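You operate a simulated robot arm through the tools that you are given. There is no shell and no other tool.

You run a simulated robot arm. Do the job below in one go: nothing can be reset, and whatever is moved stays where it is left.

JOB
Cool the bowl former, brush the fluff off its slide, then switch it off.
Fine: knob at OFF; brush only at 50 C or less; slide out; grey brush put back. Set down upright: short grey brush with pale base. What is to be rubbed or washed off counts as gone when no trace of it is left.

It is judged by the outcome, as a careful person would: the job done as asked, and still so three seconds after it is handed in. It fails if anything else is knocked over, pushed out of place, dropped, spilled or broken.

ROBOT AND FRAMES
A 7-joint arm with a two-finger parallel gripper, fixed in place. Base frame: the origin is at the foot of the arm, x ahead of it, y to its left, z up. Readings come in m, degrees, newtons and seconds.
With the tool pointing down near the work surface it reaches from about 0.24 to 0.68 m from the base axis. Its first joint turns from -66.0 to 66.0 degrees. Payload 2.4 kg.
Tool frame: the origin (TCP) lies between the finger pads and is the grasp point; the fingertips stand 0.03 m ahead of it; z points along the fingers, y is the line along which they close. The gripper opens to 0.094 m. The fingers are 0.028 m wide and 0.01 m thick; the gripper's body (0.05 by 0.096 m) begins 0.055 m behind the TCP.
Orientation is that of the tool frame in the base frame, as a unit quaternion [w, x, y, z]. With the fingers straight down and closing along the base's y, the tool's x points along the base's -x, its y along +y and its z along -z.

CONTROLS
- The arm moves only by the tool servo_tool. Its argument "increments" is a list of rows, each an object (a shift or turn left out is 0, a gripper value left out holds the last) with "turn": the turn, a rotation vector about the tool's x, y, z in rad, a list of three; "xyz": the shift along the tool's x, y, z in m, a list of three; "hand": the gripper command, from -1 (shut) to 1 (fully open), values between in proportion. In form: [{"turn": [rx, ry, rz], "xyz": [tx, ty, tz], "hand": hand}, ...]. A call has 1 to 20 rows; each row shifts and turns the commanded pose from where the row before left it, along the tool's axes as they then stand. Each row takes 0.2 s and may step no farther than 0.05 m and 8.6 degrees from the row before; otherwise, or with a gripper value out of range, the whole call is refused. A pose out of reach is approached as far as the arm can. The call stops where the force on the tool passes 40 N (or 10 N more than at its start, if that is more) or the arm is blocked; 0.2 s more then pass. The fingers move at their own pace (about 0.153 m/s each) and stop on an object; they squeeze with about 25 N. The grip force told is the motor's: it shows also when the fingers shut on nothing. Time passes only in rows, and 0.2 s behind the last, so rows that do not move let the fingers close. It gives the time, the measured TCP pose, the force on the tool (base axes), the opening and the grip force at its end, in the units of the frame above (readings bear some noise), with the torque about the TCP (base axes, N m) and any sound that the robot's microphone picked up.
- Cameras (640 x 400 px; columns grow to the right, rows downward): "scene" is fixed at [0.0439, 0.4801, 1.4434]; the picture's right is [-0.68, -0.74, 0.00], its down [-0.43, 0.39, -0.82] and it looks along [0.60, -0.55, -0.58] (base axes); focal length 330 px, centre (320, 200). "wrist" rides on the gripper at [0.076, 0.014, -0.102] in the tool frame; the picture's right is [-0.18, 0.98, 0.00], its down [-0.75, -0.14, -0.64] and it looks along [-0.63, -0.12, 0.77] (tool axes); focal length 243 px, centre (320, 200). There is no depth. A picture from a camera that has moved, and an enlarged one, comes with that camera's place and axes in the base frame and with its lens.
- capture(camera): a new picture of that camera. No time passes.
- close_up(camera, box): a new picture of the part [left, top, right, bottom] of that camera's present view, enlarged. No time passes.
- finish_job(): hands the job in; it is judged then, once.

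Nothing tells you positions but the pictures and the camera data. Unless the task says otherwise, let go and move clear before handing in.

The tools are called after ">>>" by a JSON object that holds its "api" and its "payload". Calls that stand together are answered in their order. servo_tool: Moves the arm, as the interface text tells. Its arguments: {"type":"object","properties":{"increments":{"type":"array","items":{"type":"object","properties":{"turn":{"type":"array","items":{"type":"number"}},"xyz":{"type":"array","items":{"type":"number"}},"hand":{"type":"number"}}}}},"required":["increments"]} The other tools are called the same way: capture (camera) takes a picture; close_up (camera, box) takes an enlarged picture of a part of a camera's view; finish_job () hands the job in.

At the start:

```text
time_s: 0.0
eef_pos: [0.3181, -0.0925, 1.134]
tcp_rot: [0.001, 0.0, 1.0, 0.0]
contact_force: [-0.7, -0.1, -0.4]
moment: [0.0, 0.02, 0.0]
width: 0.094
grasp_force: 0.0
```

scene: 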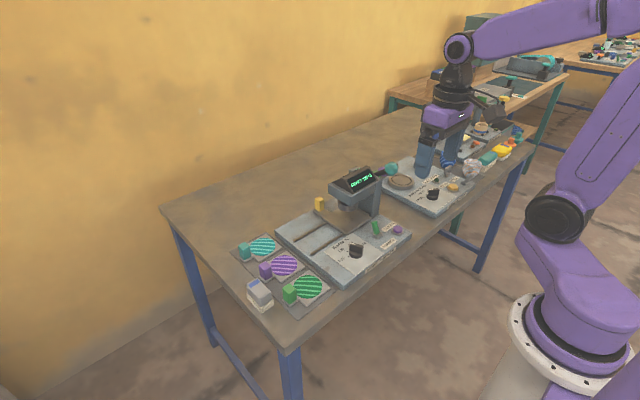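
wrist: 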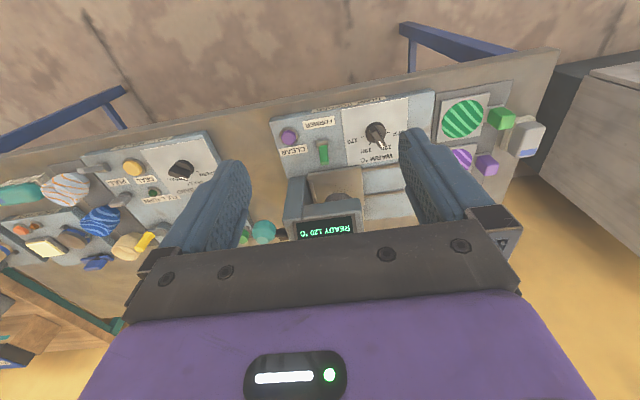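

I see a table with a former machine (display READY 120 °C), a knob, buttons, a slide, and a brush-like block near the near-left table corner. I'll look closer before moving.

>>> {"api": "close_up", "payload": {"camera": "scene", "box": [220, 150, 420, 320]}}

>>> {"api": "close_up", "payload": {"camera": "scene", "box": [320, 170, 420, 270]}}

>>> {"api": "close_up", "payload": {"camera": "scene", "box": [220, 220, 340, 320]}}

>>> {"api": "close_up", "payload": {"camera": "wrist", "box": [240, 70, 560, 270]}}

>>> {"api": "close_up", "payload": {"camera": "wrist", "box": [0, 100, 300, 290]}}

>>> {"api": "close_up", "payload": {"camera": "scene", "box": [370, 80, 550, 230]}}

```text
2.35 times, centred on (320, 235) of scene
camera zoom: at [0.0439, 0.4801, 1.4434], right [-0.68, -0.74, 0.0], down [-0.43, 0.39, -0.82], along [0.6, -0.55, -0.58], focal length 776 px, centre (320, 118)
```

zoom: 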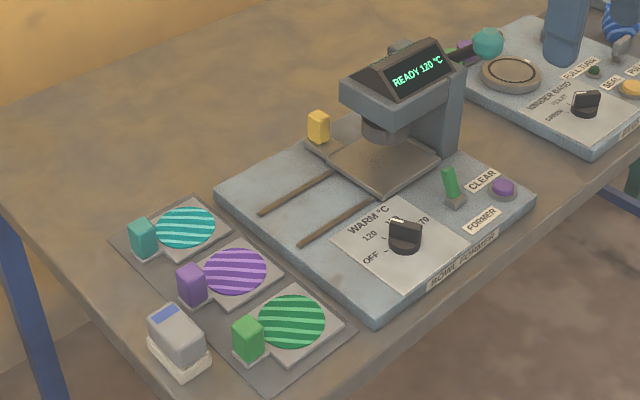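

```text
4.00 times, centred on (370, 220) of scene
camera zoom: at [0.0439, 0.4801, 1.4434], right [-0.68, -0.74, 0.0], down [-0.43, 0.39, -0.82], along [0.6, -0.55, -0.58], focal length 1320 px, centre (120, 120)
```

zoom: 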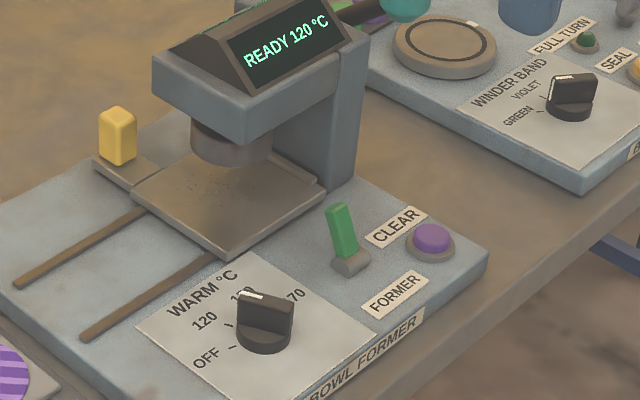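

```text
4.00 times, centred on (280, 270) of scene
camera zoom: at [0.0439, 0.4801, 1.4434], right [-0.68, -0.74, 0.0], down [-0.43, 0.39, -0.82], along [0.6, -0.55, -0.58], focal length 1320 px, centre (480, -80)
```

zoom: 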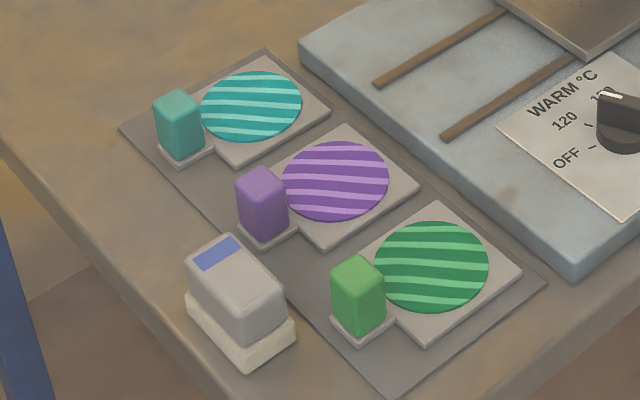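

```text
2.00 times, centred on (400, 170) of wrist
camera zoom: at [0.2405, -0.0795, 1.2378], right [0.18, 0.98, 0.0], down [0.75, -0.14, 0.64], along [0.63, -0.12, -0.77], focal length 485 px, centre (160, 260)
```

zoom: 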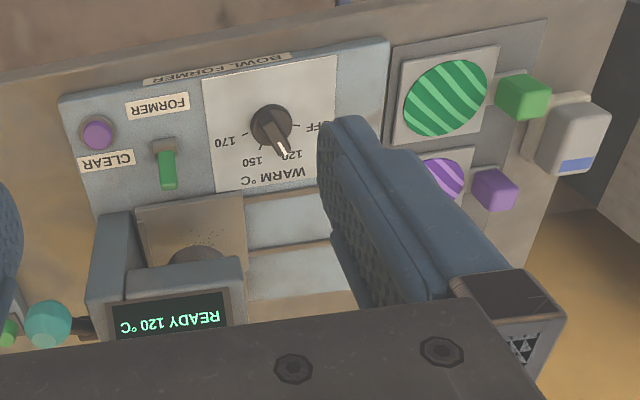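

```text
2.11 times, centred on (150, 195) of wrist
camera zoom: at [0.2405, -0.0795, 1.2378], right [0.18, 0.98, 0.0], down [0.75, -0.14, 0.64], along [0.63, -0.12, -0.77], focal length 511 px, centre (678, 210)
```

zoom: 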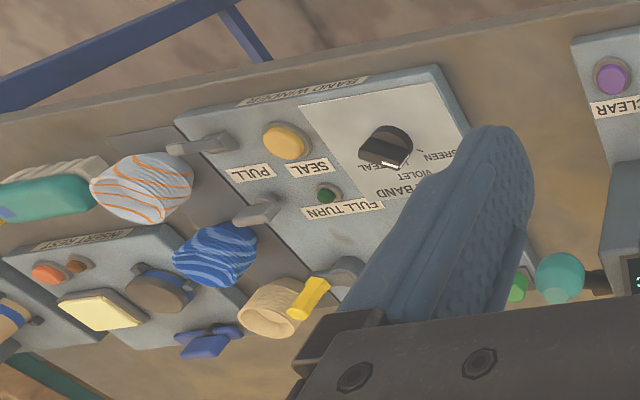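

```text
2.67 times, centred on (460, 155) of scene
camera zoom: at [0.0439, 0.4801, 1.4434], right [-0.68, -0.74, 0.0], down [-0.43, 0.39, -0.82], along [0.6, -0.55, -0.58], focal length 880 px, centre (-53, 320)
```

zoom: 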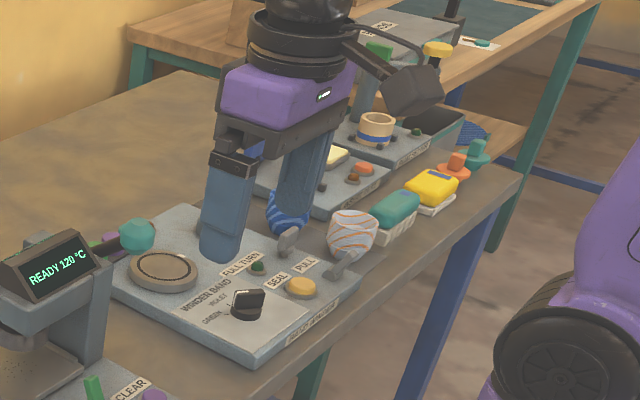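

The bowl former sits ahead of the arm at about (0.45, -0.03), its display reading 120 °C, with the grey brush to its left. I'll shift the wrist camera left to get a better view of the former and brush.

>>> {"api": "servo_tool", "payload": {"increments": [{"xyz": [0.01, 0.035, 0], "hand": 1}, {"xyz": [0.01, 0.035, 0]}, {"xyz": [0.01, 0.035, 0]}, {"xyz": [0.01, 0.035, 0]}, {"xyz": [0, 0, 0]}]}}

>>> {"api": "capture", "payload": {"camera": "wrist"}}

>>> {"api": "capture", "payload": {"camera": "scene"}}

```text
time_s: 1.2
eef_pos: [0.2743, 0.0485, 1.1366]
tcp_rot: [0.0, 0.0, 1.0, 0.0]
contact_force: [0.2, 0.1, 0.2]
moment: [0.01, -0.01, 0.01]
width: 0.0938
grasp_force: 0.0
```

```text
taken
camera wrist: at [0.1982, 0.0618, 1.2387], right [0.18, 0.98, 0.0], down [0.75, -0.14, 0.64], along [0.63, -0.12, -0.77], focal length 243 px, centre (320, 200)
```

wrist: 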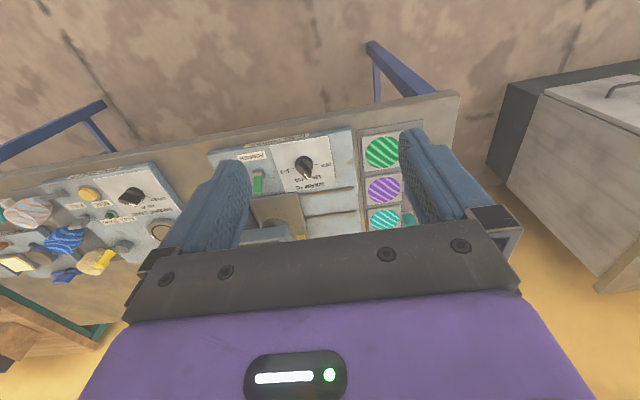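

```text
taken
```

scene: 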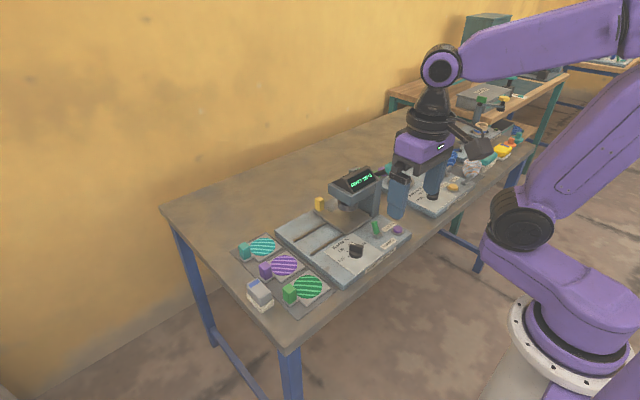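

The knob looks to be near (0.44, -0.02, 0.83), pointing at 120, with OFF towards +y. I'll go lower to see it and the toggle more clearly.

>>> {"api": "servo_tool", "payload": {"increments": [{"xyz": [-0.0215, -0.0196, 0.034]}, {"xyz": [-0.0215, -0.0196, 0.034]}, {"xyz": [-0.0215, -0.0196, 0.034]}, {"xyz": [-0.0215, -0.0196, 0.034]}, {"xyz": [0, 0, 0]}]}}

>>> {"api": "capture", "payload": {"camera": "wrist"}}

>>> {"api": "close_up", "payload": {"camera": "wrist", "box": [230, 70, 430, 240]}}

>>> {"api": "close_up", "payload": {"camera": "scene", "box": [300, 160, 420, 280]}}

```text
time_s: 2.4
eef_pos: [0.3608, -0.0276, 1.0011]
tcp_rot: [0.001, -0.001, 1.0, 0.001]
contact_force: [0.5, -0.4, 0.1]
moment: [-0.01, 0.03, -0.01]
width: 0.0939
grasp_force: 0.1
```

```text
taken
camera wrist: at [0.2849, -0.0148, 1.102], right [0.18, 0.98, 0.0], down [0.75, -0.14, 0.64], along [0.63, -0.12, -0.77], focal length 243 px, centre (320, 200)
```

wrist: 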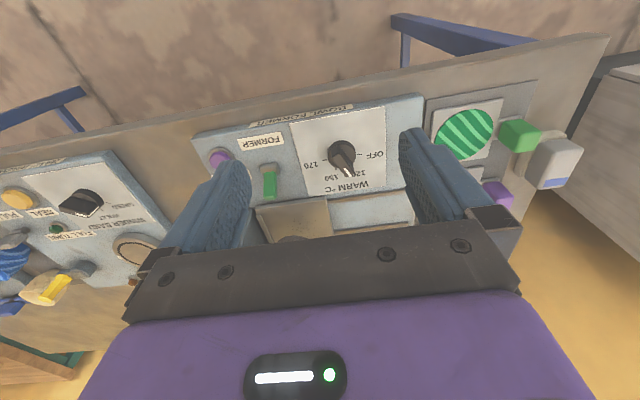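

```text
2.35 times, centred on (330, 155) of wrist
camera zoom: at [0.2849, -0.0148, 1.102], right [0.18, 0.98, 0.0], down [0.75, -0.14, 0.64], along [0.63, -0.12, -0.77], focal length 571 px, centre (296, 306)
```

zoom: 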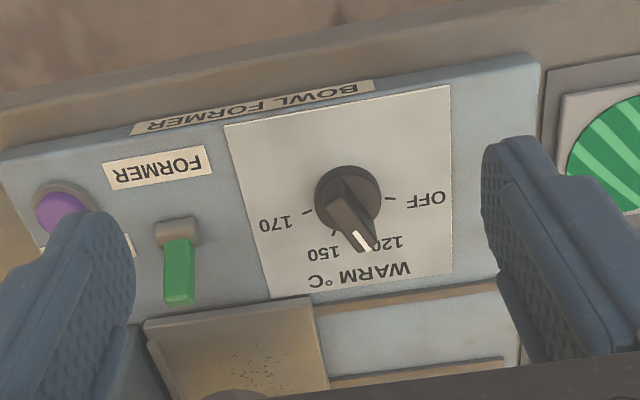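

```text
3.33 times, centred on (360, 220) of scene
camera zoom: at [0.0439, 0.4801, 1.4434], right [-0.68, -0.74, 0.0], down [-0.43, 0.39, -0.82], along [0.6, -0.55, -0.58], focal length 1100 px, centre (187, 133)
```

zoom: 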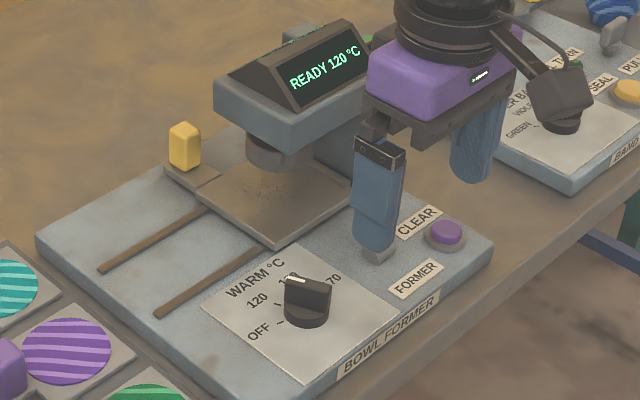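

The knob bar points near 120 and is about at (0.443, -0.017), top around z = 0.848. I'll enlarge the knob further to get the bar's angle and the OFF mark's angle.

>>> {"api": "close_up", "payload": {"camera": "wrist", "box": [300, 120, 390, 200]}}

>>> {"api": "close_up", "payload": {"camera": "scene", "box": [325, 225, 385, 275]}}

>>> {"api": "close_up", "payload": {"camera": "wrist", "box": [210, 130, 330, 240]}}

```text
5.00 times, centred on (345, 160) of wrist
camera zoom: at [0.2849, -0.0148, 1.102], right [0.18, 0.98, 0.0], down [0.75, -0.14, 0.64], along [0.63, -0.12, -0.77], focal length 1213 px, centre (195, 400)
```

zoom: 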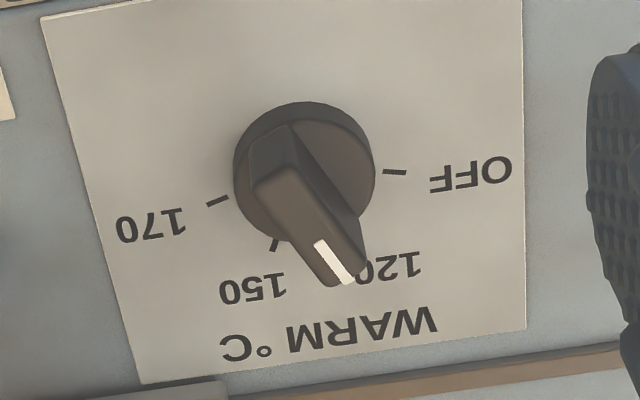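

```text
8.00 times, centred on (355, 250) of scene
camera zoom: at [0.0439, 0.4801, 1.4434], right [-0.68, -0.74, 0.0], down [-0.43, 0.39, -0.82], along [0.6, -0.55, -0.58], focal length 2640 px, centre (40, -200)
```

zoom: 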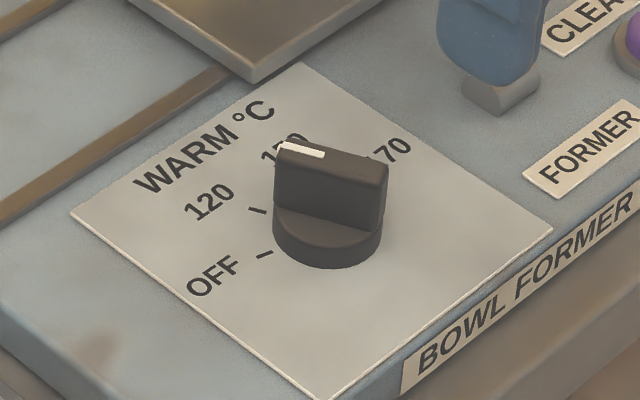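

```text
3.64 times, centred on (270, 185) of wrist
camera zoom: at [0.2849, -0.0148, 1.102], right [0.18, 0.98, 0.0], down [0.75, -0.14, 0.64], along [0.63, -0.12, -0.77], focal length 882 px, centre (502, 254)
```

zoom: 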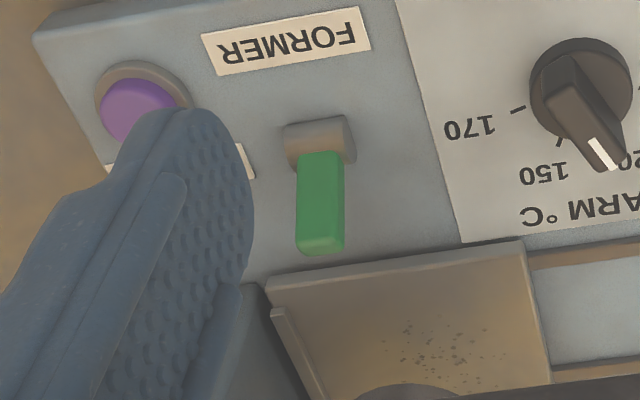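

The bar lies about 25° from +x, pointing at 120, with OFF at about 75°. I'll move above the knob, turn the fingers to match the bar and check before going down.

>>> {"api": "servo_tool", "payload": {"increments": [{"xyz": [-0.0287, 0.0036, 0.027], "hand": 0.1}, {"xyz": [-0.0287, 0.0036, 0.027]}, {"xyz": [-0.0287, 0.0036, 0.027]}, {"turn": [0, 0, -0.1454]}, {"turn": [0, 0, -0.1454]}, {"turn": [0, 0, -0.1454]}, {"xyz": [0, 0, 0]}]}}

>>> {"api": "capture", "payload": {"camera": "wrist"}}

>>> {"api": "close_up", "payload": {"camera": "scene", "box": [300, 160, 420, 280]}}

```text
time_s: 4.0
eef_pos: [0.449, -0.0209, 0.9171]
tcp_rot: [0.0, -0.218, 0.976, 0.0]
contact_force: [-0.1, -1.0, -0.2]
moment: [-0.01, 0.03, -0.02]
width: 0.0515
grasp_force: 0.0
```

```text
taken
camera wrist: at [0.3734, -0.0406, 1.0203], right [-0.25, 0.97, 0.0], down [0.74, 0.19, 0.64], along [0.62, 0.16, -0.77], focal length 243 px, centre (320, 200)
```

wrist: 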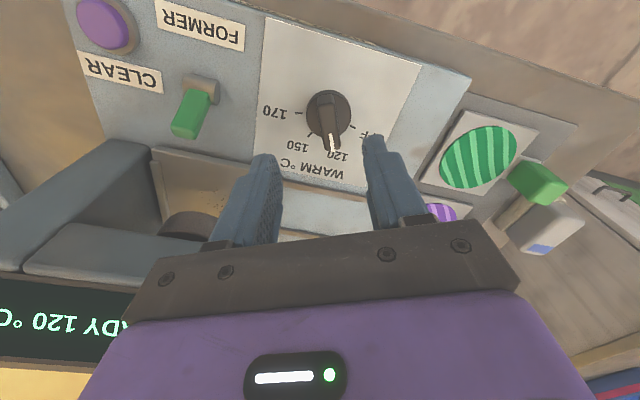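

```text
3.33 times, centred on (360, 220) of scene
camera zoom: at [0.0439, 0.4801, 1.4434], right [-0.68, -0.74, 0.0], down [-0.43, 0.39, -0.82], along [0.6, -0.55, -0.58], focal length 1100 px, centre (187, 133)
```

zoom: 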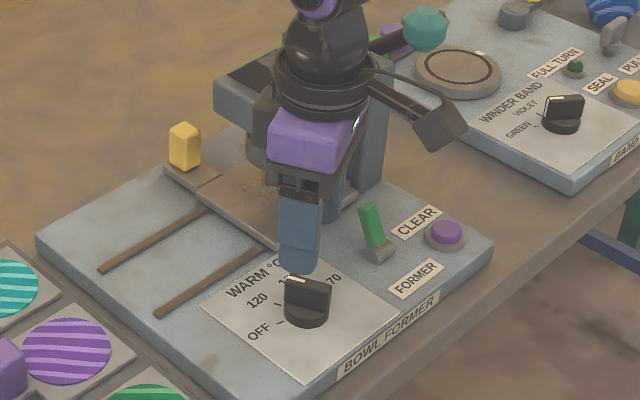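

The fingers are above the knob. I'll zoom in to check how they line up before lowering.

>>> {"api": "close_up", "payload": {"camera": "wrist", "box": [260, 70, 400, 170]}}

```text
4.00 times, centred on (330, 120) of wrist
camera zoom: at [0.3734, -0.0406, 1.0203], right [-0.25, 0.97, 0.0], down [0.74, 0.19, 0.64], along [0.62, 0.16, -0.77], focal length 970 px, centre (280, 520)
```

zoom: 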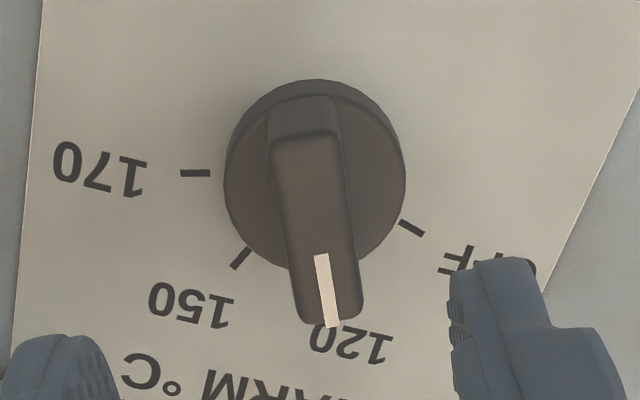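

The bar is about 7 mm towards tool +y of the TCP and well aligned. I'll correct sideways, lower to z≈0.863 and close on the bar.

>>> {"api": "servo_tool", "payload": {"increments": [{"xyz": [0, 0.0068, 0.02]}, {"xyz": [0, 0, 0.02]}, {"xyz": [0, 0, 0.014]}, {"xyz": [0, 0, 0]}]}}

>>> {"api": "close_up", "payload": {"camera": "wrist", "box": [240, 70, 400, 170]}}

>>> {"api": "close_up", "payload": {"camera": "scene", "box": [310, 180, 400, 270]}}

```text
time_s: 5.0
eef_pos: [0.4462, -0.0147, 0.8616]
tcp_rot: [0.0, -0.216, 0.976, 0.001]
contact_force: [-0.8, -0.9, -0.1]
moment: [-0.03, 0.0, 0.03]
width: 0.0519
grasp_force: 0.0
```

```text
4.00 times, centred on (320, 120) of wrist
camera zoom: at [0.3713, -0.0343, 0.9653], right [-0.25, 0.97, 0.0], down [0.74, 0.19, 0.64], along [0.62, 0.16, -0.77], focal length 970 px, centre (320, 520)
```

zoom: 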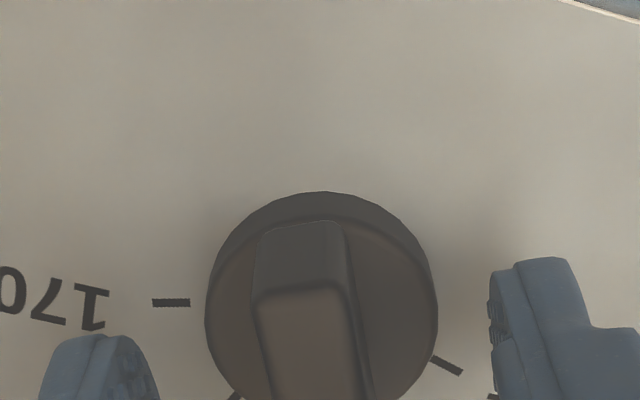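

```text
4.44 times, centred on (355, 225) of scene
camera zoom: at [0.0439, 0.4801, 1.4434], right [-0.68, -0.74, 0.0], down [-0.43, 0.39, -0.82], along [0.6, -0.55, -0.58], focal length 1467 px, centre (164, 89)
```

zoom: 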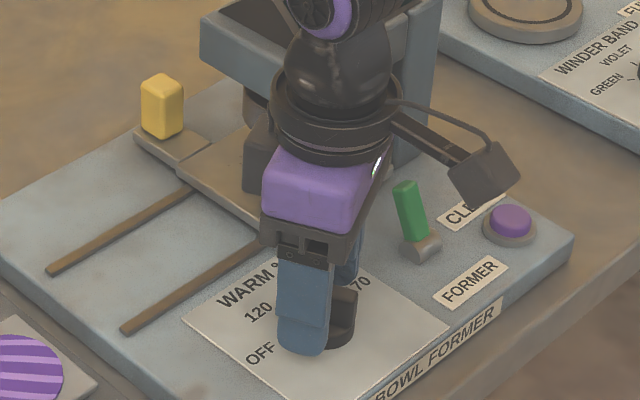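

The fingers straddle the knob bar. I'll close on it now.

>>> {"api": "servo_tool", "payload": {"increments": [{"hand": -1}, {"hand": -1}, {"hand": -1}]}}

>>> {"api": "close_up", "payload": {"camera": "scene", "box": [310, 180, 400, 270]}}

```text
time_s: 5.8
eef_pos: [0.446, -0.0134, 0.8635]
tcp_rot: [0.0, -0.217, 0.976, -0.001]
contact_force: [-3.4, 10.2, -2.5]
moment: [0.37, -0.06, -0.07]
width: 0.0356
grasp_force: 45.3
```

```text
4.44 times, centred on (355, 225) of scene
camera zoom: at [0.0438, 0.4804, 1.4433], right [-0.68, -0.74, 0.0], down [-0.43, 0.39, -0.82], along [0.6, -0.55, -0.58], focal length 1467 px, centre (164, 89)
```

zoom: 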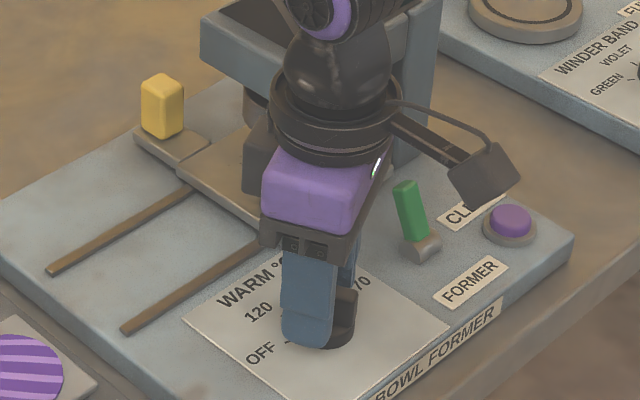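

The fingers stopped at 35.6 mm, which is the round base and not the bar. I'll open, rise a little and close again.

>>> {"api": "servo_tool", "payload": {"increments": [{"hand": 0.1}, {"hand": 0.1, "xyz": [0, 0.001, -0.006]}, {"hand": 0.1}, {"hand": -1}, {"hand": -1}, {"hand": -1}]}}

>>> {"api": "close_up", "payload": {"camera": "wrist", "box": [240, 70, 400, 170]}}

```text
time_s: 7.2
eef_pos: [0.4458, -0.0122, 0.8695]
tcp_rot: [0.0, -0.217, 0.976, 0.0]
contact_force: [-0.8, 1.2, 3.6]
moment: [0.11, -0.01, -0.04]
width: 0.0128
grasp_force: 45.2
```

```text
4.00 times, centred on (320, 120) of wrist
camera zoom: at [0.371, -0.0333, 0.972], right [-0.25, 0.97, 0.0], down [0.74, 0.19, 0.64], along [0.62, 0.16, -0.77], focal length 970 px, centre (320, 520)
```

zoom: 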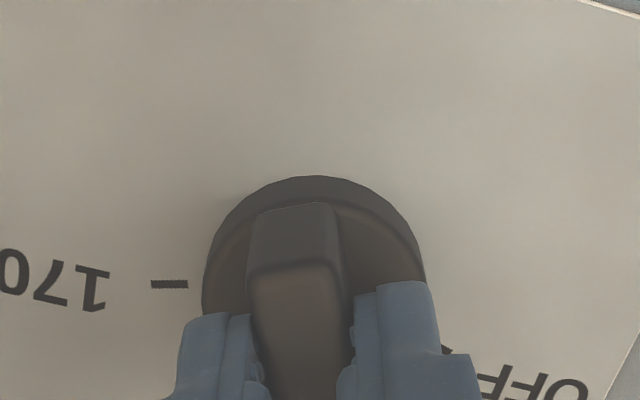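

I now hold the bar (12.8 mm wide). I'll turn it 50° counter-clockwise to OFF and look.

>>> {"api": "servo_tool", "payload": {"increments": [{"turn": [0, 0, -0.125]}, {"turn": [0, 0, -0.125]}, {"turn": [0, 0, -0.125]}, {"turn": [0, 0, -0.125]}, {"turn": [0, 0, -0.125]}, {"turn": [0, 0, -0.125]}, {"turn": [0, 0, -0.123]}, {"xyz": [0, 0, 0]}]}}

>>> {"api": "capture", "payload": {"camera": "wrist"}}

>>> {"api": "close_up", "payload": {"camera": "scene", "box": [310, 160, 400, 270]}}

```text
time_s: 8.5
eef_pos: [0.4443, -0.0112, 0.8685]
tcp_rot: [-0.002, -0.531, 0.847, 0.001]
contact_force: [1.6, 2.6, -4.3]
moment: [-0.76, -0.03, 0.04]
width: 0.0128
grasp_force: 45.4
stopped in row 6: the force on the tool passed its limit at 41 N (the readings are from after the stop); the commanded pose is now the measured one
```

```text
taken
camera wrist: at [0.3984, -0.0741, 0.9723], right [-0.8, 0.59, 0.0], down [0.46, 0.62, 0.64], along [0.38, 0.52, -0.77], focal length 243 px, centre (320, 200)
```

wrist: 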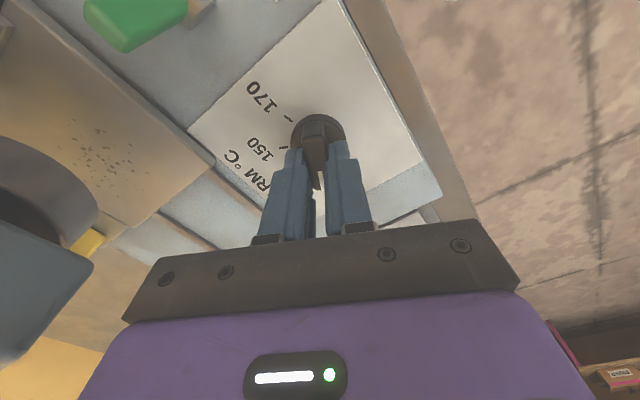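

```text
3.64 times, centred on (355, 215) of scene
camera zoom: at [0.044, 0.4802, 1.4434], right [-0.68, -0.74, 0.0], down [-0.43, 0.39, -0.82], along [0.6, -0.55, -0.58], focal length 1200 px, centre (193, 146)
```

zoom: 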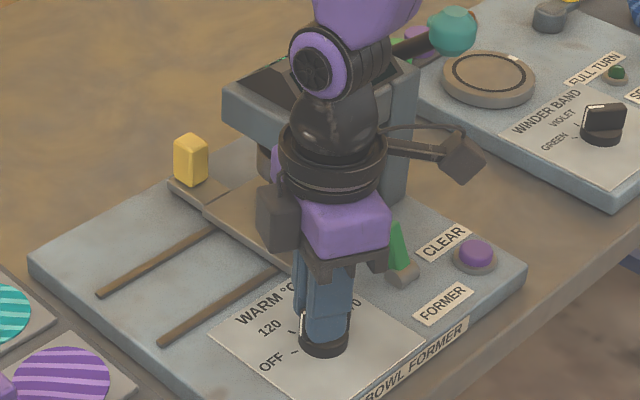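

The turn stopped with a force limit at about 64°, possibly near the OFF end stop. I'll zoom in on the knob pointer and the display to see where it is.

>>> {"api": "close_up", "payload": {"camera": "scene", "box": [325, 225, 375, 265]}}

>>> {"api": "close_up", "payload": {"camera": "wrist", "box": [270, 90, 370, 200]}}

>>> {"api": "close_up", "payload": {"camera": "scene", "box": [330, 150, 420, 210]}}

```text
10.00 times, centred on (350, 245) of scene
camera zoom: at [0.044, 0.4802, 1.4434], right [-0.68, -0.74, 0.0], down [-0.43, 0.39, -0.82], along [0.6, -0.55, -0.58], focal length 3300 px, centre (20, -250)
```

zoom: 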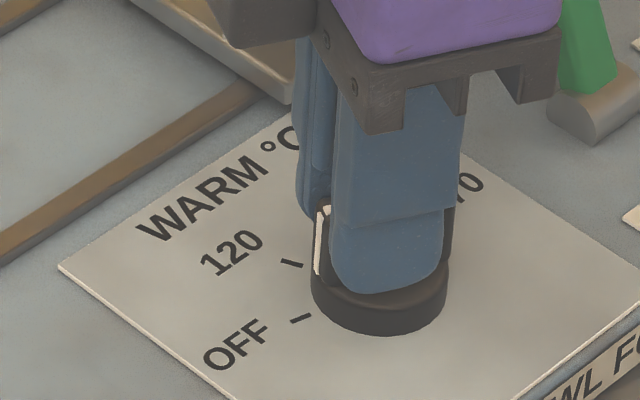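

```text
3.64 times, centred on (320, 145) of wrist
camera zoom: at [0.3984, -0.0741, 0.9723], right [-0.8, 0.59, 0.0], down [0.46, 0.62, 0.64], along [0.38, 0.52, -0.77], focal length 882 px, centre (320, 400)
```

zoom: 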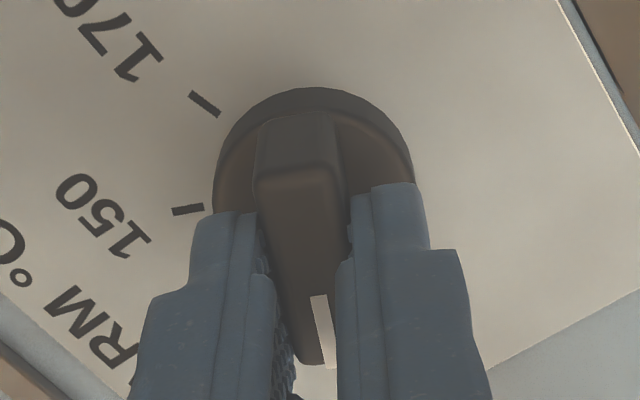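

```text
6.67 times, centred on (375, 180) of scene
camera zoom: at [0.044, 0.4802, 1.4434], right [-0.68, -0.74, 0.0], down [-0.43, 0.39, -0.82], along [0.6, -0.55, -0.58], focal length 2200 px, centre (-47, 333)
```

zoom: 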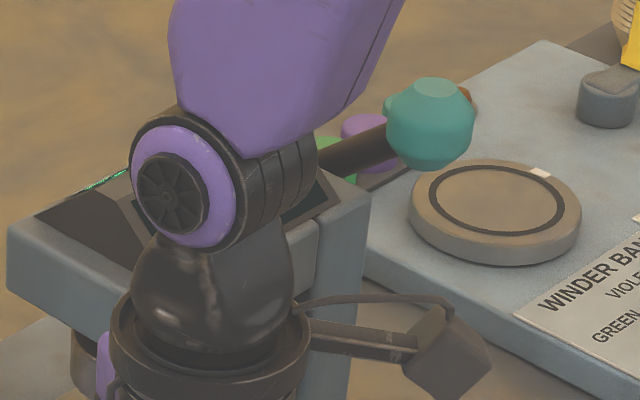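

The knob has turned with the tool to about 64°, a few degrees short of the OFF mark. I'll continue in small turns and watch the force.

>>> {"api": "servo_tool", "payload": {"increments": [{"turn": [0, 0, -0.05]}, {"turn": [0, 0, -0.05]}, {"turn": [0, 0, -0.05]}]}}

>>> {"api": "close_up", "payload": {"camera": "scene", "box": [325, 225, 375, 265]}}

```text
time_s: 9.3
eef_pos: [0.4436, -0.0102, 0.8703]
tcp_rot: [-0.002, -0.594, 0.805, 0.001]
contact_force: [-3.5, 10.6, 7.5]
moment: [-0.76, -0.05, -0.01]
width: 0.0127
grasp_force: 44.6
```

```text
10.00 times, centred on (350, 245) of scene
camera zoom: at [0.0437, 0.4804, 1.4433], right [-0.68, -0.74, 0.0], down [-0.43, 0.39, -0.82], along [0.6, -0.55, -0.58], focal length 3300 px, centre (20, -250)
```

zoom: 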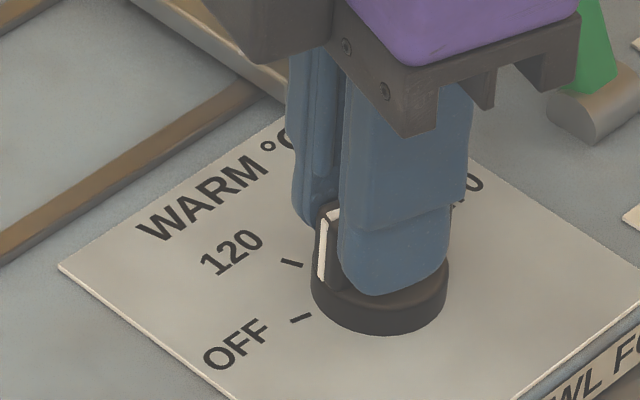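

The tool is now at about 73°, and the OFF tick works out at about 75°. I'll nudge a little further, then let go, rise and check.

>>> {"api": "servo_tool", "payload": {"increments": [{"turn": [0, 0, -0.04]}, {"xyz": [0, 0, 0]}, {"hand": 0.1}, {"hand": 0.1}, {"xyz": [0, 0, -0.03]}, {"xyz": [0, 0, -0.04]}, {"xyz": [0, 0, 0]}]}}

>>> {"api": "capture", "payload": {"camera": "wrist"}}

>>> {"api": "close_up", "payload": {"camera": "scene", "box": [325, 225, 375, 265]}}

>>> {"api": "close_up", "payload": {"camera": "scene", "box": [310, 140, 430, 230]}}

```text
time_s: 10.9
eef_pos: [0.4454, -0.0118, 0.9399]
tcp_rot: [-0.002, -0.609, 0.794, 0.001]
contact_force: [0.2, 0.0, -0.1]
moment: [0.01, 0.01, -0.01]
width: 0.0517
grasp_force: 0.1
```

```text
taken
camera wrist: at [0.4122, -0.0824, 1.0427], right [-0.9, 0.43, 0.0], down [0.34, 0.69, 0.64], along [0.27, 0.58, -0.77], focal length 243 px, centre (320, 200)
```

wrist: 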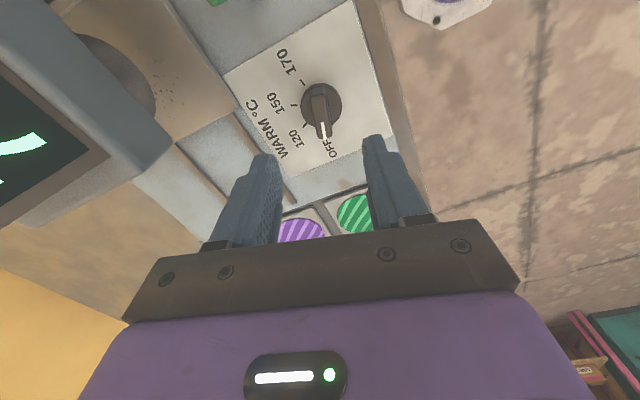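

```text
10.00 times, centred on (350, 245) of scene
camera zoom: at [0.0439, 0.4801, 1.4434], right [-0.68, -0.74, 0.0], down [-0.43, 0.39, -0.82], along [0.6, -0.55, -0.58], focal length 3300 px, centre (20, -250)
```

zoom: 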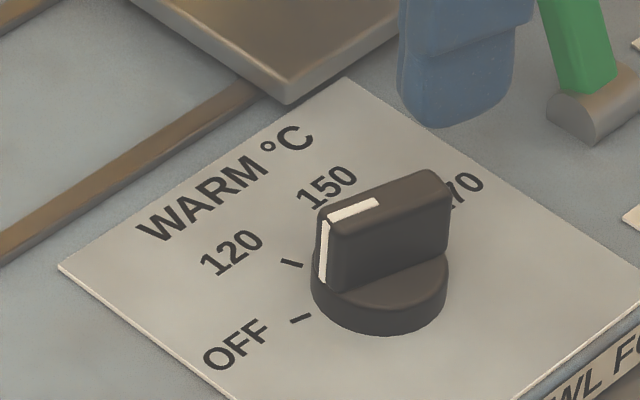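

```text
4.44 times, centred on (370, 185) of scene
camera zoom: at [0.0439, 0.4801, 1.4434], right [-0.68, -0.74, 0.0], down [-0.43, 0.39, -0.82], along [0.6, -0.55, -0.58], focal length 1467 px, centre (98, 267)
```

zoom: 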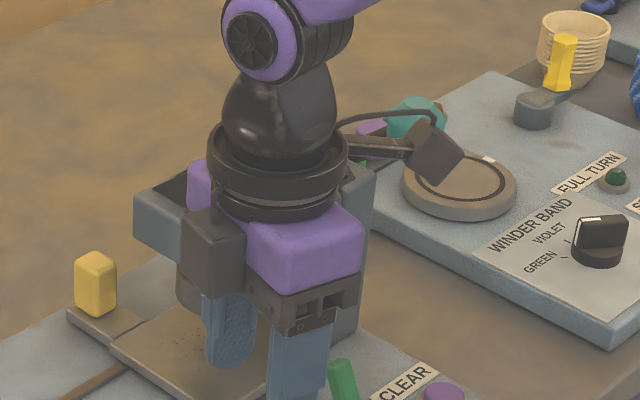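

The knob looks to be at OFF. I'll zoom in to confirm, then back away and read the display.

>>> {"api": "close_up", "payload": {"camera": "wrist", "box": [260, 60, 380, 170]}}

>>> {"api": "servo_tool", "payload": {"increments": [{"xyz": [0, 0, -0.05]}, {"turn": [0, 0, 0.14]}, {"turn": [0, 0, 0.14]}, {"turn": [0, 0, 0.14]}, {"turn": [0, 0, 0.14]}, {"turn": [0, 0, 0.14]}, {"turn": [0, 0, 0.14]}, {"turn": [0, 0, 0.14]}, {"turn": [0, 0, 0.14]}, {"turn": [0, 0, 0.14]}, {"turn": [0, 0, 0.05]}, {"xyz": [0.045, 0, 0]}, {"xyz": [0.045, 0, 0]}]}}

>>> {"api": "capture", "payload": {"camera": "scene"}}

>>> {"api": "capture", "payload": {"camera": "wrist"}}

>>> {"api": "close_up", "payload": {"camera": "scene", "box": [300, 150, 420, 240]}}

```text
3.64 times, centred on (320, 115) of wrist
camera zoom: at [0.4122, -0.0824, 1.0427], right [-0.9, 0.43, 0.0], down [0.34, 0.69, 0.64], along [0.27, 0.58, -0.77], focal length 882 px, centre (320, 509)
```

zoom: 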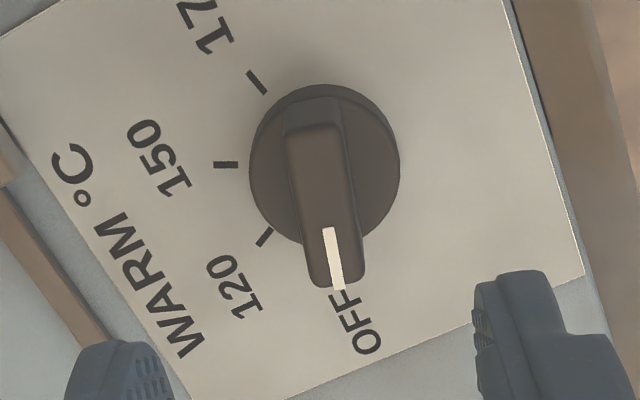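

```text
time_s: 13.7
eef_pos: [0.357, -0.0121, 0.9916]
tcp_rot: [-0.003, 0.0, 1.0, 0.0]
contact_force: [-0.5, -0.9, -0.1]
moment: [-0.02, 0.04, 0.02]
width: 0.0518
grasp_force: 0.1
```

```text
taken
```

scene: 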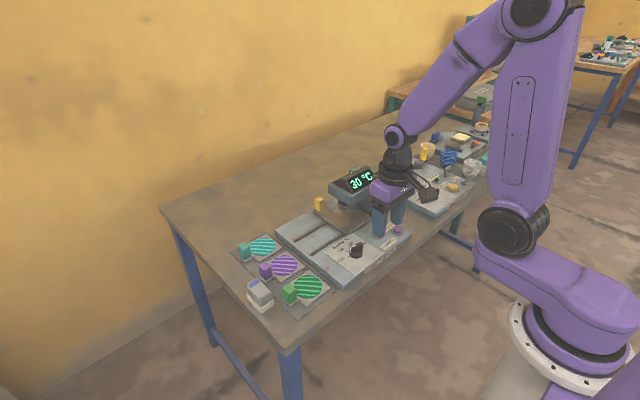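

```text
taken
camera wrist: at [0.2815, 0.0015, 1.0952], right [0.19, 0.98, 0.0], down [0.76, -0.14, 0.64], along [0.63, -0.12, -0.77], focal length 243 px, centre (320, 200)
```

wrist: 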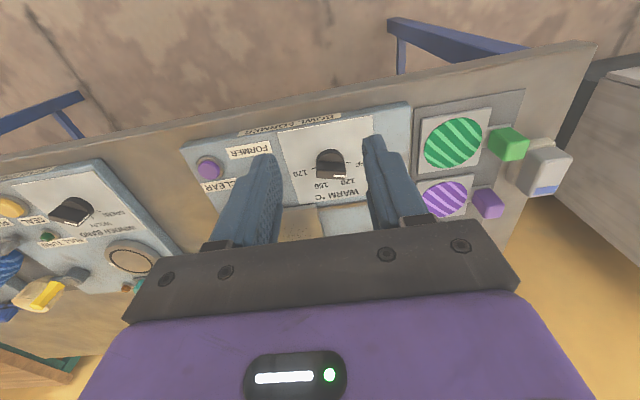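

```text
4.44 times, centred on (360, 195) of scene
camera zoom: at [0.0439, 0.4801, 1.4434], right [-0.68, -0.74, 0.0], down [-0.43, 0.39, -0.82], along [0.6, -0.55, -0.58], focal length 1467 px, centre (142, 222)
```

zoom: 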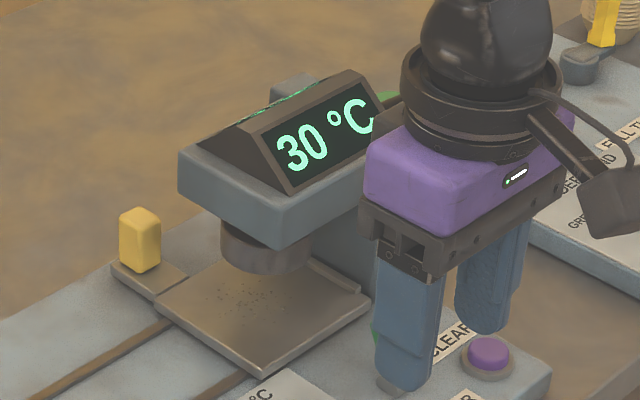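

The knob points at OFF and the display now shows 30 °C, so it has cooled. Next I need the slide's yellow handle, near (0.637, -0.069, 0.85); I'll look at it from above first.

>>> {"api": "servo_tool", "payload": {"increments": [{"xyz": [0, 0, -0.045], "hand": 1}, {"xyz": [0, 0, -0.045]}, {"xyz": [-0.04, 0, 0]}, {"xyz": [-0.04, 0, 0]}, {"xyz": [-0.04, 0, 0]}, {"xyz": [-0.04, 0, 0]}, {"xyz": [-0.04, 0, 0]}, {"xyz": [0, 0, 0]}]}}

>>> {"api": "capture", "payload": {"camera": "wrist"}}

>>> {"api": "capture", "payload": {"camera": "scene"}}

>>> {"api": "close_up", "payload": {"camera": "wrist", "box": [220, 60, 420, 200]}}

```text
time_s: 15.5
eef_pos: [0.555, -0.0103, 1.0792]
tcp_rot: [-0.002, 0.001, 1.0, 0.001]
contact_force: [0.5, -0.1, -0.8]
moment: [0.0, 0.01, 0.01]
width: 0.0942
grasp_force: 0.1
```

```text
taken
camera wrist: at [0.4788, 0.0031, 1.1818], right [0.19, 0.98, 0.0], down [0.76, -0.14, 0.64], along [0.63, -0.12, -0.77], focal length 243 px, centre (320, 200)
```

wrist: 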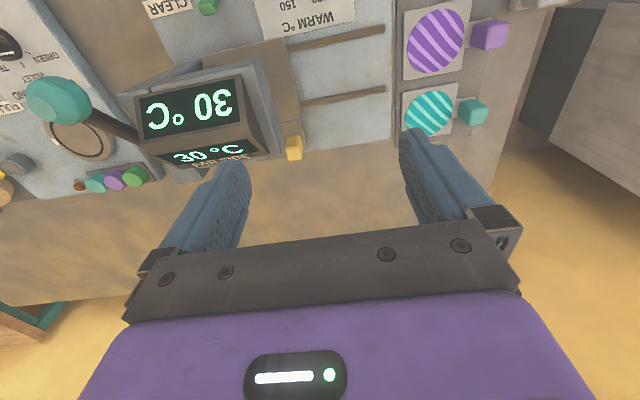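

```text
taken
```

scene: 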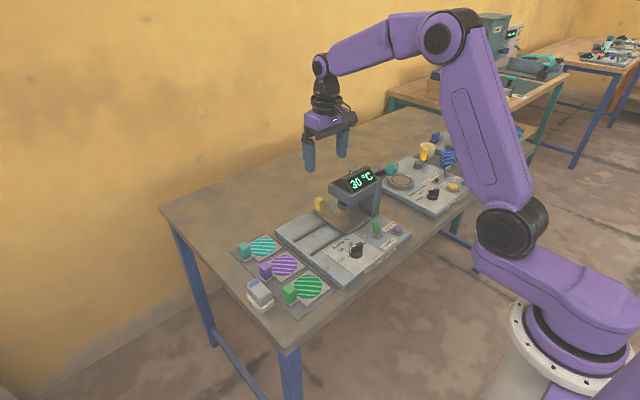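

```text
2.86 times, centred on (320, 130) of wrist
camera zoom: at [0.4788, 0.0031, 1.1818], right [0.19, 0.98, 0.0], down [0.76, -0.14, 0.64], along [0.63, -0.12, -0.77], focal length 693 px, centre (320, 400)
```

zoom: 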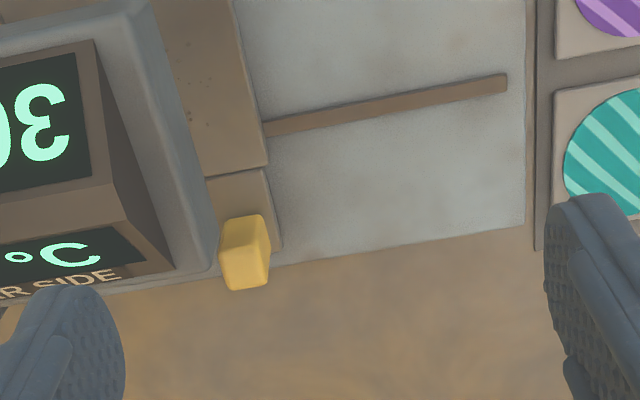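

The display on both sides reads 30 °C, and the handle is at about (0.637, -0.066) with the former's head edge near x = 0.60. I'll yaw the tool -15° to keep the camera clear, move above the handle and look.

>>> {"api": "servo_tool", "payload": {"increments": [{"turn": [0, 0, 0.131]}, {"turn": [0, 0, 0.131]}, {"xyz": [-0.0348, -0.001, 0]}, {"xyz": [-0.0348, -0.001, 0]}, {"xyz": [-0.0348, -0.001, 0]}, {"xyz": [0, 0, 0.043]}, {"xyz": [0, 0, 0.043]}, {"xyz": [0, 0, 0.043]}, {"xyz": [0, 0, 0]}]}}

>>> {"api": "capture", "payload": {"camera": "wrist"}}

>>> {"api": "close_up", "payload": {"camera": "scene", "box": [260, 100, 420, 250]}}

```text
time_s: 17.5
eef_pos: [0.6524, -0.0438, 0.9501]
tcp_rot: [-0.002, 0.132, 0.991, 0.0]
contact_force: [0.1, 0.4, 0.7]
moment: [-0.01, 0.01, -0.02]
width: 0.0938
grasp_force: 0.1
```

```text
taken
camera wrist: at [0.5827, -0.0102, 1.0525], right [0.43, 0.9, 0.0], down [0.69, -0.33, 0.64], along [0.57, -0.28, -0.77], focal length 243 px, centre (320, 200)
```

wrist: 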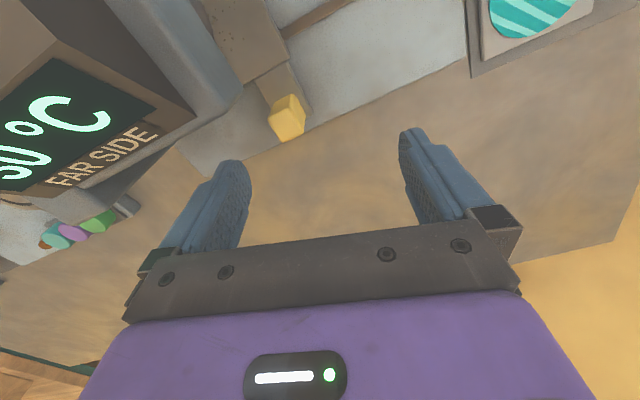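

```text
2.67 times, centred on (340, 175) of scene
camera zoom: at [0.0439, 0.4801, 1.4434], right [-0.68, -0.74, 0.0], down [-0.43, 0.39, -0.82], along [0.6, -0.55, -0.58], focal length 880 px, centre (267, 267)
```

zoom: 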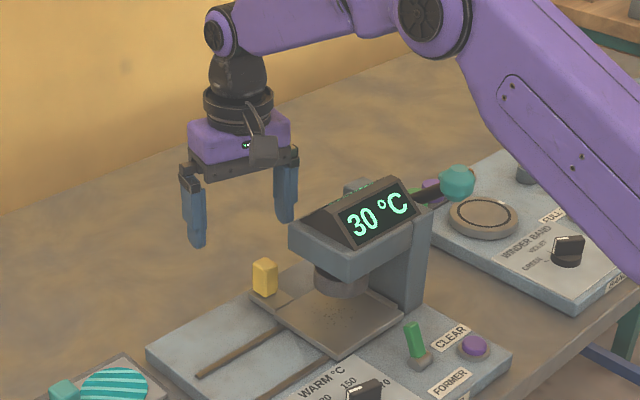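

The handle lies between the open fingers, about 12 mm inside the -y finger. I'll lower straight down so that finger is behind the handle.

>>> {"api": "servo_tool", "payload": {"increments": [{"xyz": [0, 0, 0.03]}, {"xyz": [0, 0, 0.03]}, {"xyz": [0, 0, 0.022]}, {"xyz": [0, 0, 0]}]}}

>>> {"api": "capture", "payload": {"camera": "wrist"}}

>>> {"api": "close_up", "payload": {"camera": "scene", "box": [260, 130, 400, 250]}}

```text
time_s: 18.5
eef_pos: [0.6542, -0.0422, 0.8666]
tcp_rot: [-0.002, 0.132, 0.991, -0.001]
contact_force: [0.0, 0.1, -0.3]
moment: [-0.05, -0.01, -0.02]
width: 0.0942
grasp_force: 0.0
```

```text
taken
camera wrist: at [0.5851, -0.0097, 0.9697], right [0.43, 0.9, 0.0], down [0.69, -0.33, 0.64], along [0.58, -0.28, -0.77], focal length 243 px, centre (320, 200)
```

wrist: 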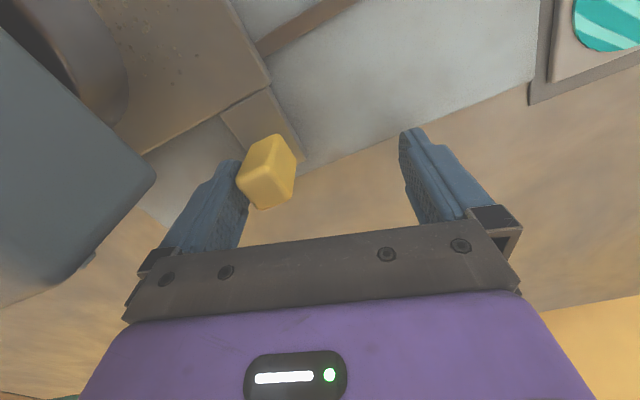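

```text
3.33 times, centred on (330, 190) of scene
camera zoom: at [0.0439, 0.4801, 1.4434], right [-0.68, -0.74, 0.0], down [-0.43, 0.39, -0.82], along [0.6, -0.55, -0.58], focal length 1100 px, centre (287, 233)
```

zoom: 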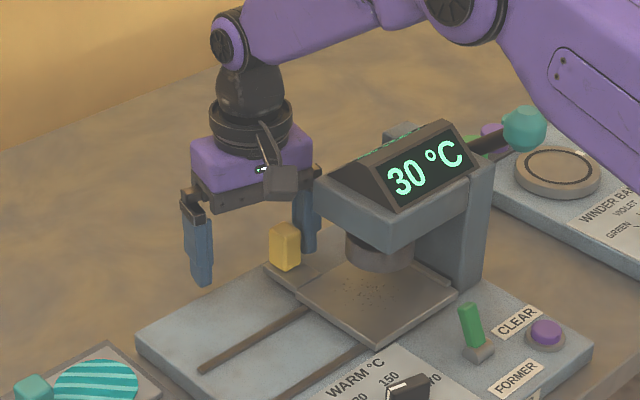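

The -y finger is behind the yellow handle. I'll push the handle along +y, starting with 4 cm.

>>> {"api": "servo_tool", "payload": {"increments": [{"xyz": [0.0026, 0.00966, 0]}, {"xyz": [0.0026, 0.00966, 0]}, {"xyz": [0.0026, 0.00966, 0]}, {"xyz": [0.0026, 0.00966, 0]}, {"xyz": [0, 0, 0]}]}}

>>> {"api": "close_up", "payload": {"camera": "scene", "box": [260, 130, 400, 250]}}

```text
time_s: 19.7
eef_pos: [0.6552, -0.0012, 0.8678]
tcp_rot: [-0.003, 0.131, 0.991, -0.001]
contact_force: [0.4, 0.0, 0.6]
moment: [-0.03, -0.03, 0.02]
width: 0.094
grasp_force: 0.0
```

```text
3.33 times, centred on (330, 190) of scene
camera zoom: at [0.0439, 0.4801, 1.4434], right [-0.68, -0.74, 0.0], down [-0.43, 0.39, -0.82], along [0.6, -0.55, -0.58], focal length 1100 px, centre (287, 233)
```

zoom: 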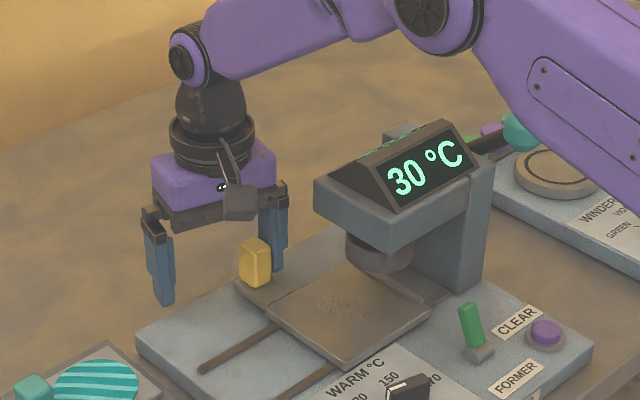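

The slide moves easily. I'll continue pushing it out by up to another 10 cm, watching for the end stop.

>>> {"api": "servo_tool", "payload": {"increments": [{"xyz": [0.0026, 0.00966, 0]}, {"xyz": [0.0026, 0.00966, 0]}, {"xyz": [0.0026, 0.00966, 0]}, {"xyz": [0.0026, 0.00966, 0]}, {"xyz": [0.0026, 0.00966, 0]}, {"xyz": [0.0026, 0.00966, 0]}, {"xyz": [0.0026, 0.00966, 0]}, {"xyz": [0, 0, 0]}]}}

>>> {"api": "close_up", "payload": {"camera": "scene", "box": [240, 140, 400, 270]}}

>>> {"api": "capture", "payload": {"camera": "wrist"}}

```text
time_s: 21.5
eef_pos: [0.6545, 0.0705, 0.8679]
tcp_rot: [-0.003, 0.132, 0.991, -0.001]
contact_force: [0.3, -0.1, 0.0]
moment: [-0.03, 0.0, -0.01]
width: 0.0938
grasp_force: 0.1
```

```text
3.08 times, centred on (320, 205) of scene
camera zoom: at [0.0439, 0.4801, 1.4434], right [-0.68, -0.74, 0.0], down [-0.43, 0.39, -0.82], along [0.6, -0.55, -0.58], focal length 1015 px, centre (320, 185)
```

zoom: 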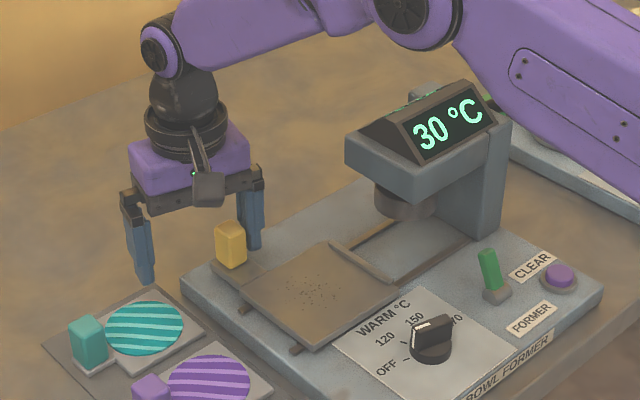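

```text
taken
camera wrist: at [0.585, 0.1025, 0.9709], right [0.43, 0.9, 0.0], down [0.69, -0.33, 0.64], along [0.57, -0.28, -0.77], focal length 243 px, centre (320, 200)
```

wrist: 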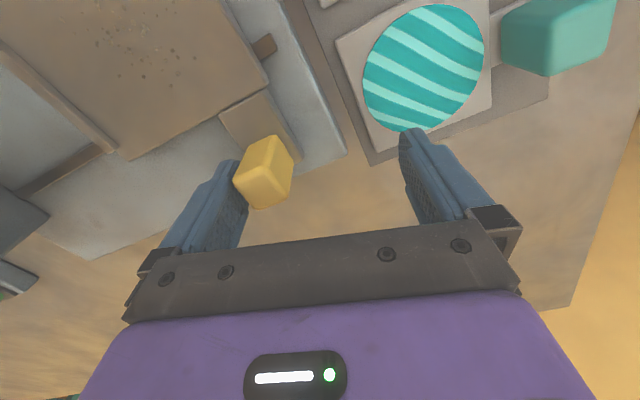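

The slide is almost at the end of its rails. I'll push the remaining couple of centimetres gently until it stops.

>>> {"api": "servo_tool", "payload": {"increments": [{"xyz": [0.0018, 0.0068, 0]}, {"xyz": [0.0018, 0.0068, 0]}, {"xyz": [0.0018, 0.0068, 0]}, {"xyz": [0, 0, 0]}]}}

>>> {"api": "close_up", "payload": {"camera": "scene", "box": [240, 140, 400, 270]}}

```text
time_s: 22.4
eef_pos: [0.6552, 0.0719, 0.8669]
tcp_rot: [-0.004, 0.139, 0.99, -0.006]
contact_force: [0.2, -3.5, -0.2]
moment: [0.05, -0.04, 0.08]
width: 0.0941
grasp_force: 0.1
stopped in row 4: the force on the tool passed its limit at 42 N (the readings are from after the stop); the commanded pose is now the measured one
```

```text
3.08 times, centred on (320, 205) of scene
camera zoom: at [0.0438, 0.48, 1.4435], right [-0.68, -0.74, 0.0], down [-0.43, 0.39, -0.82], along [0.6, -0.55, -0.58], focal length 1015 px, centre (320, 185)
```

zoom: 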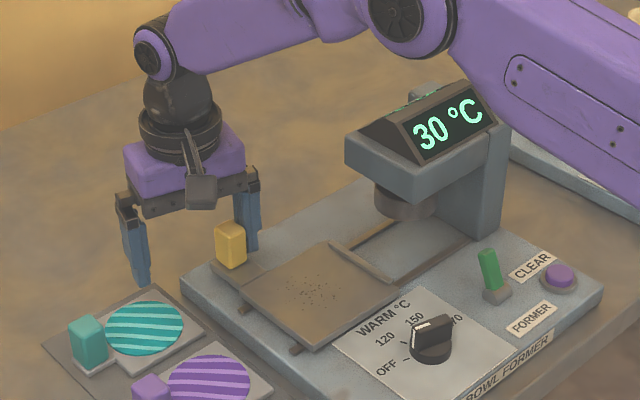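

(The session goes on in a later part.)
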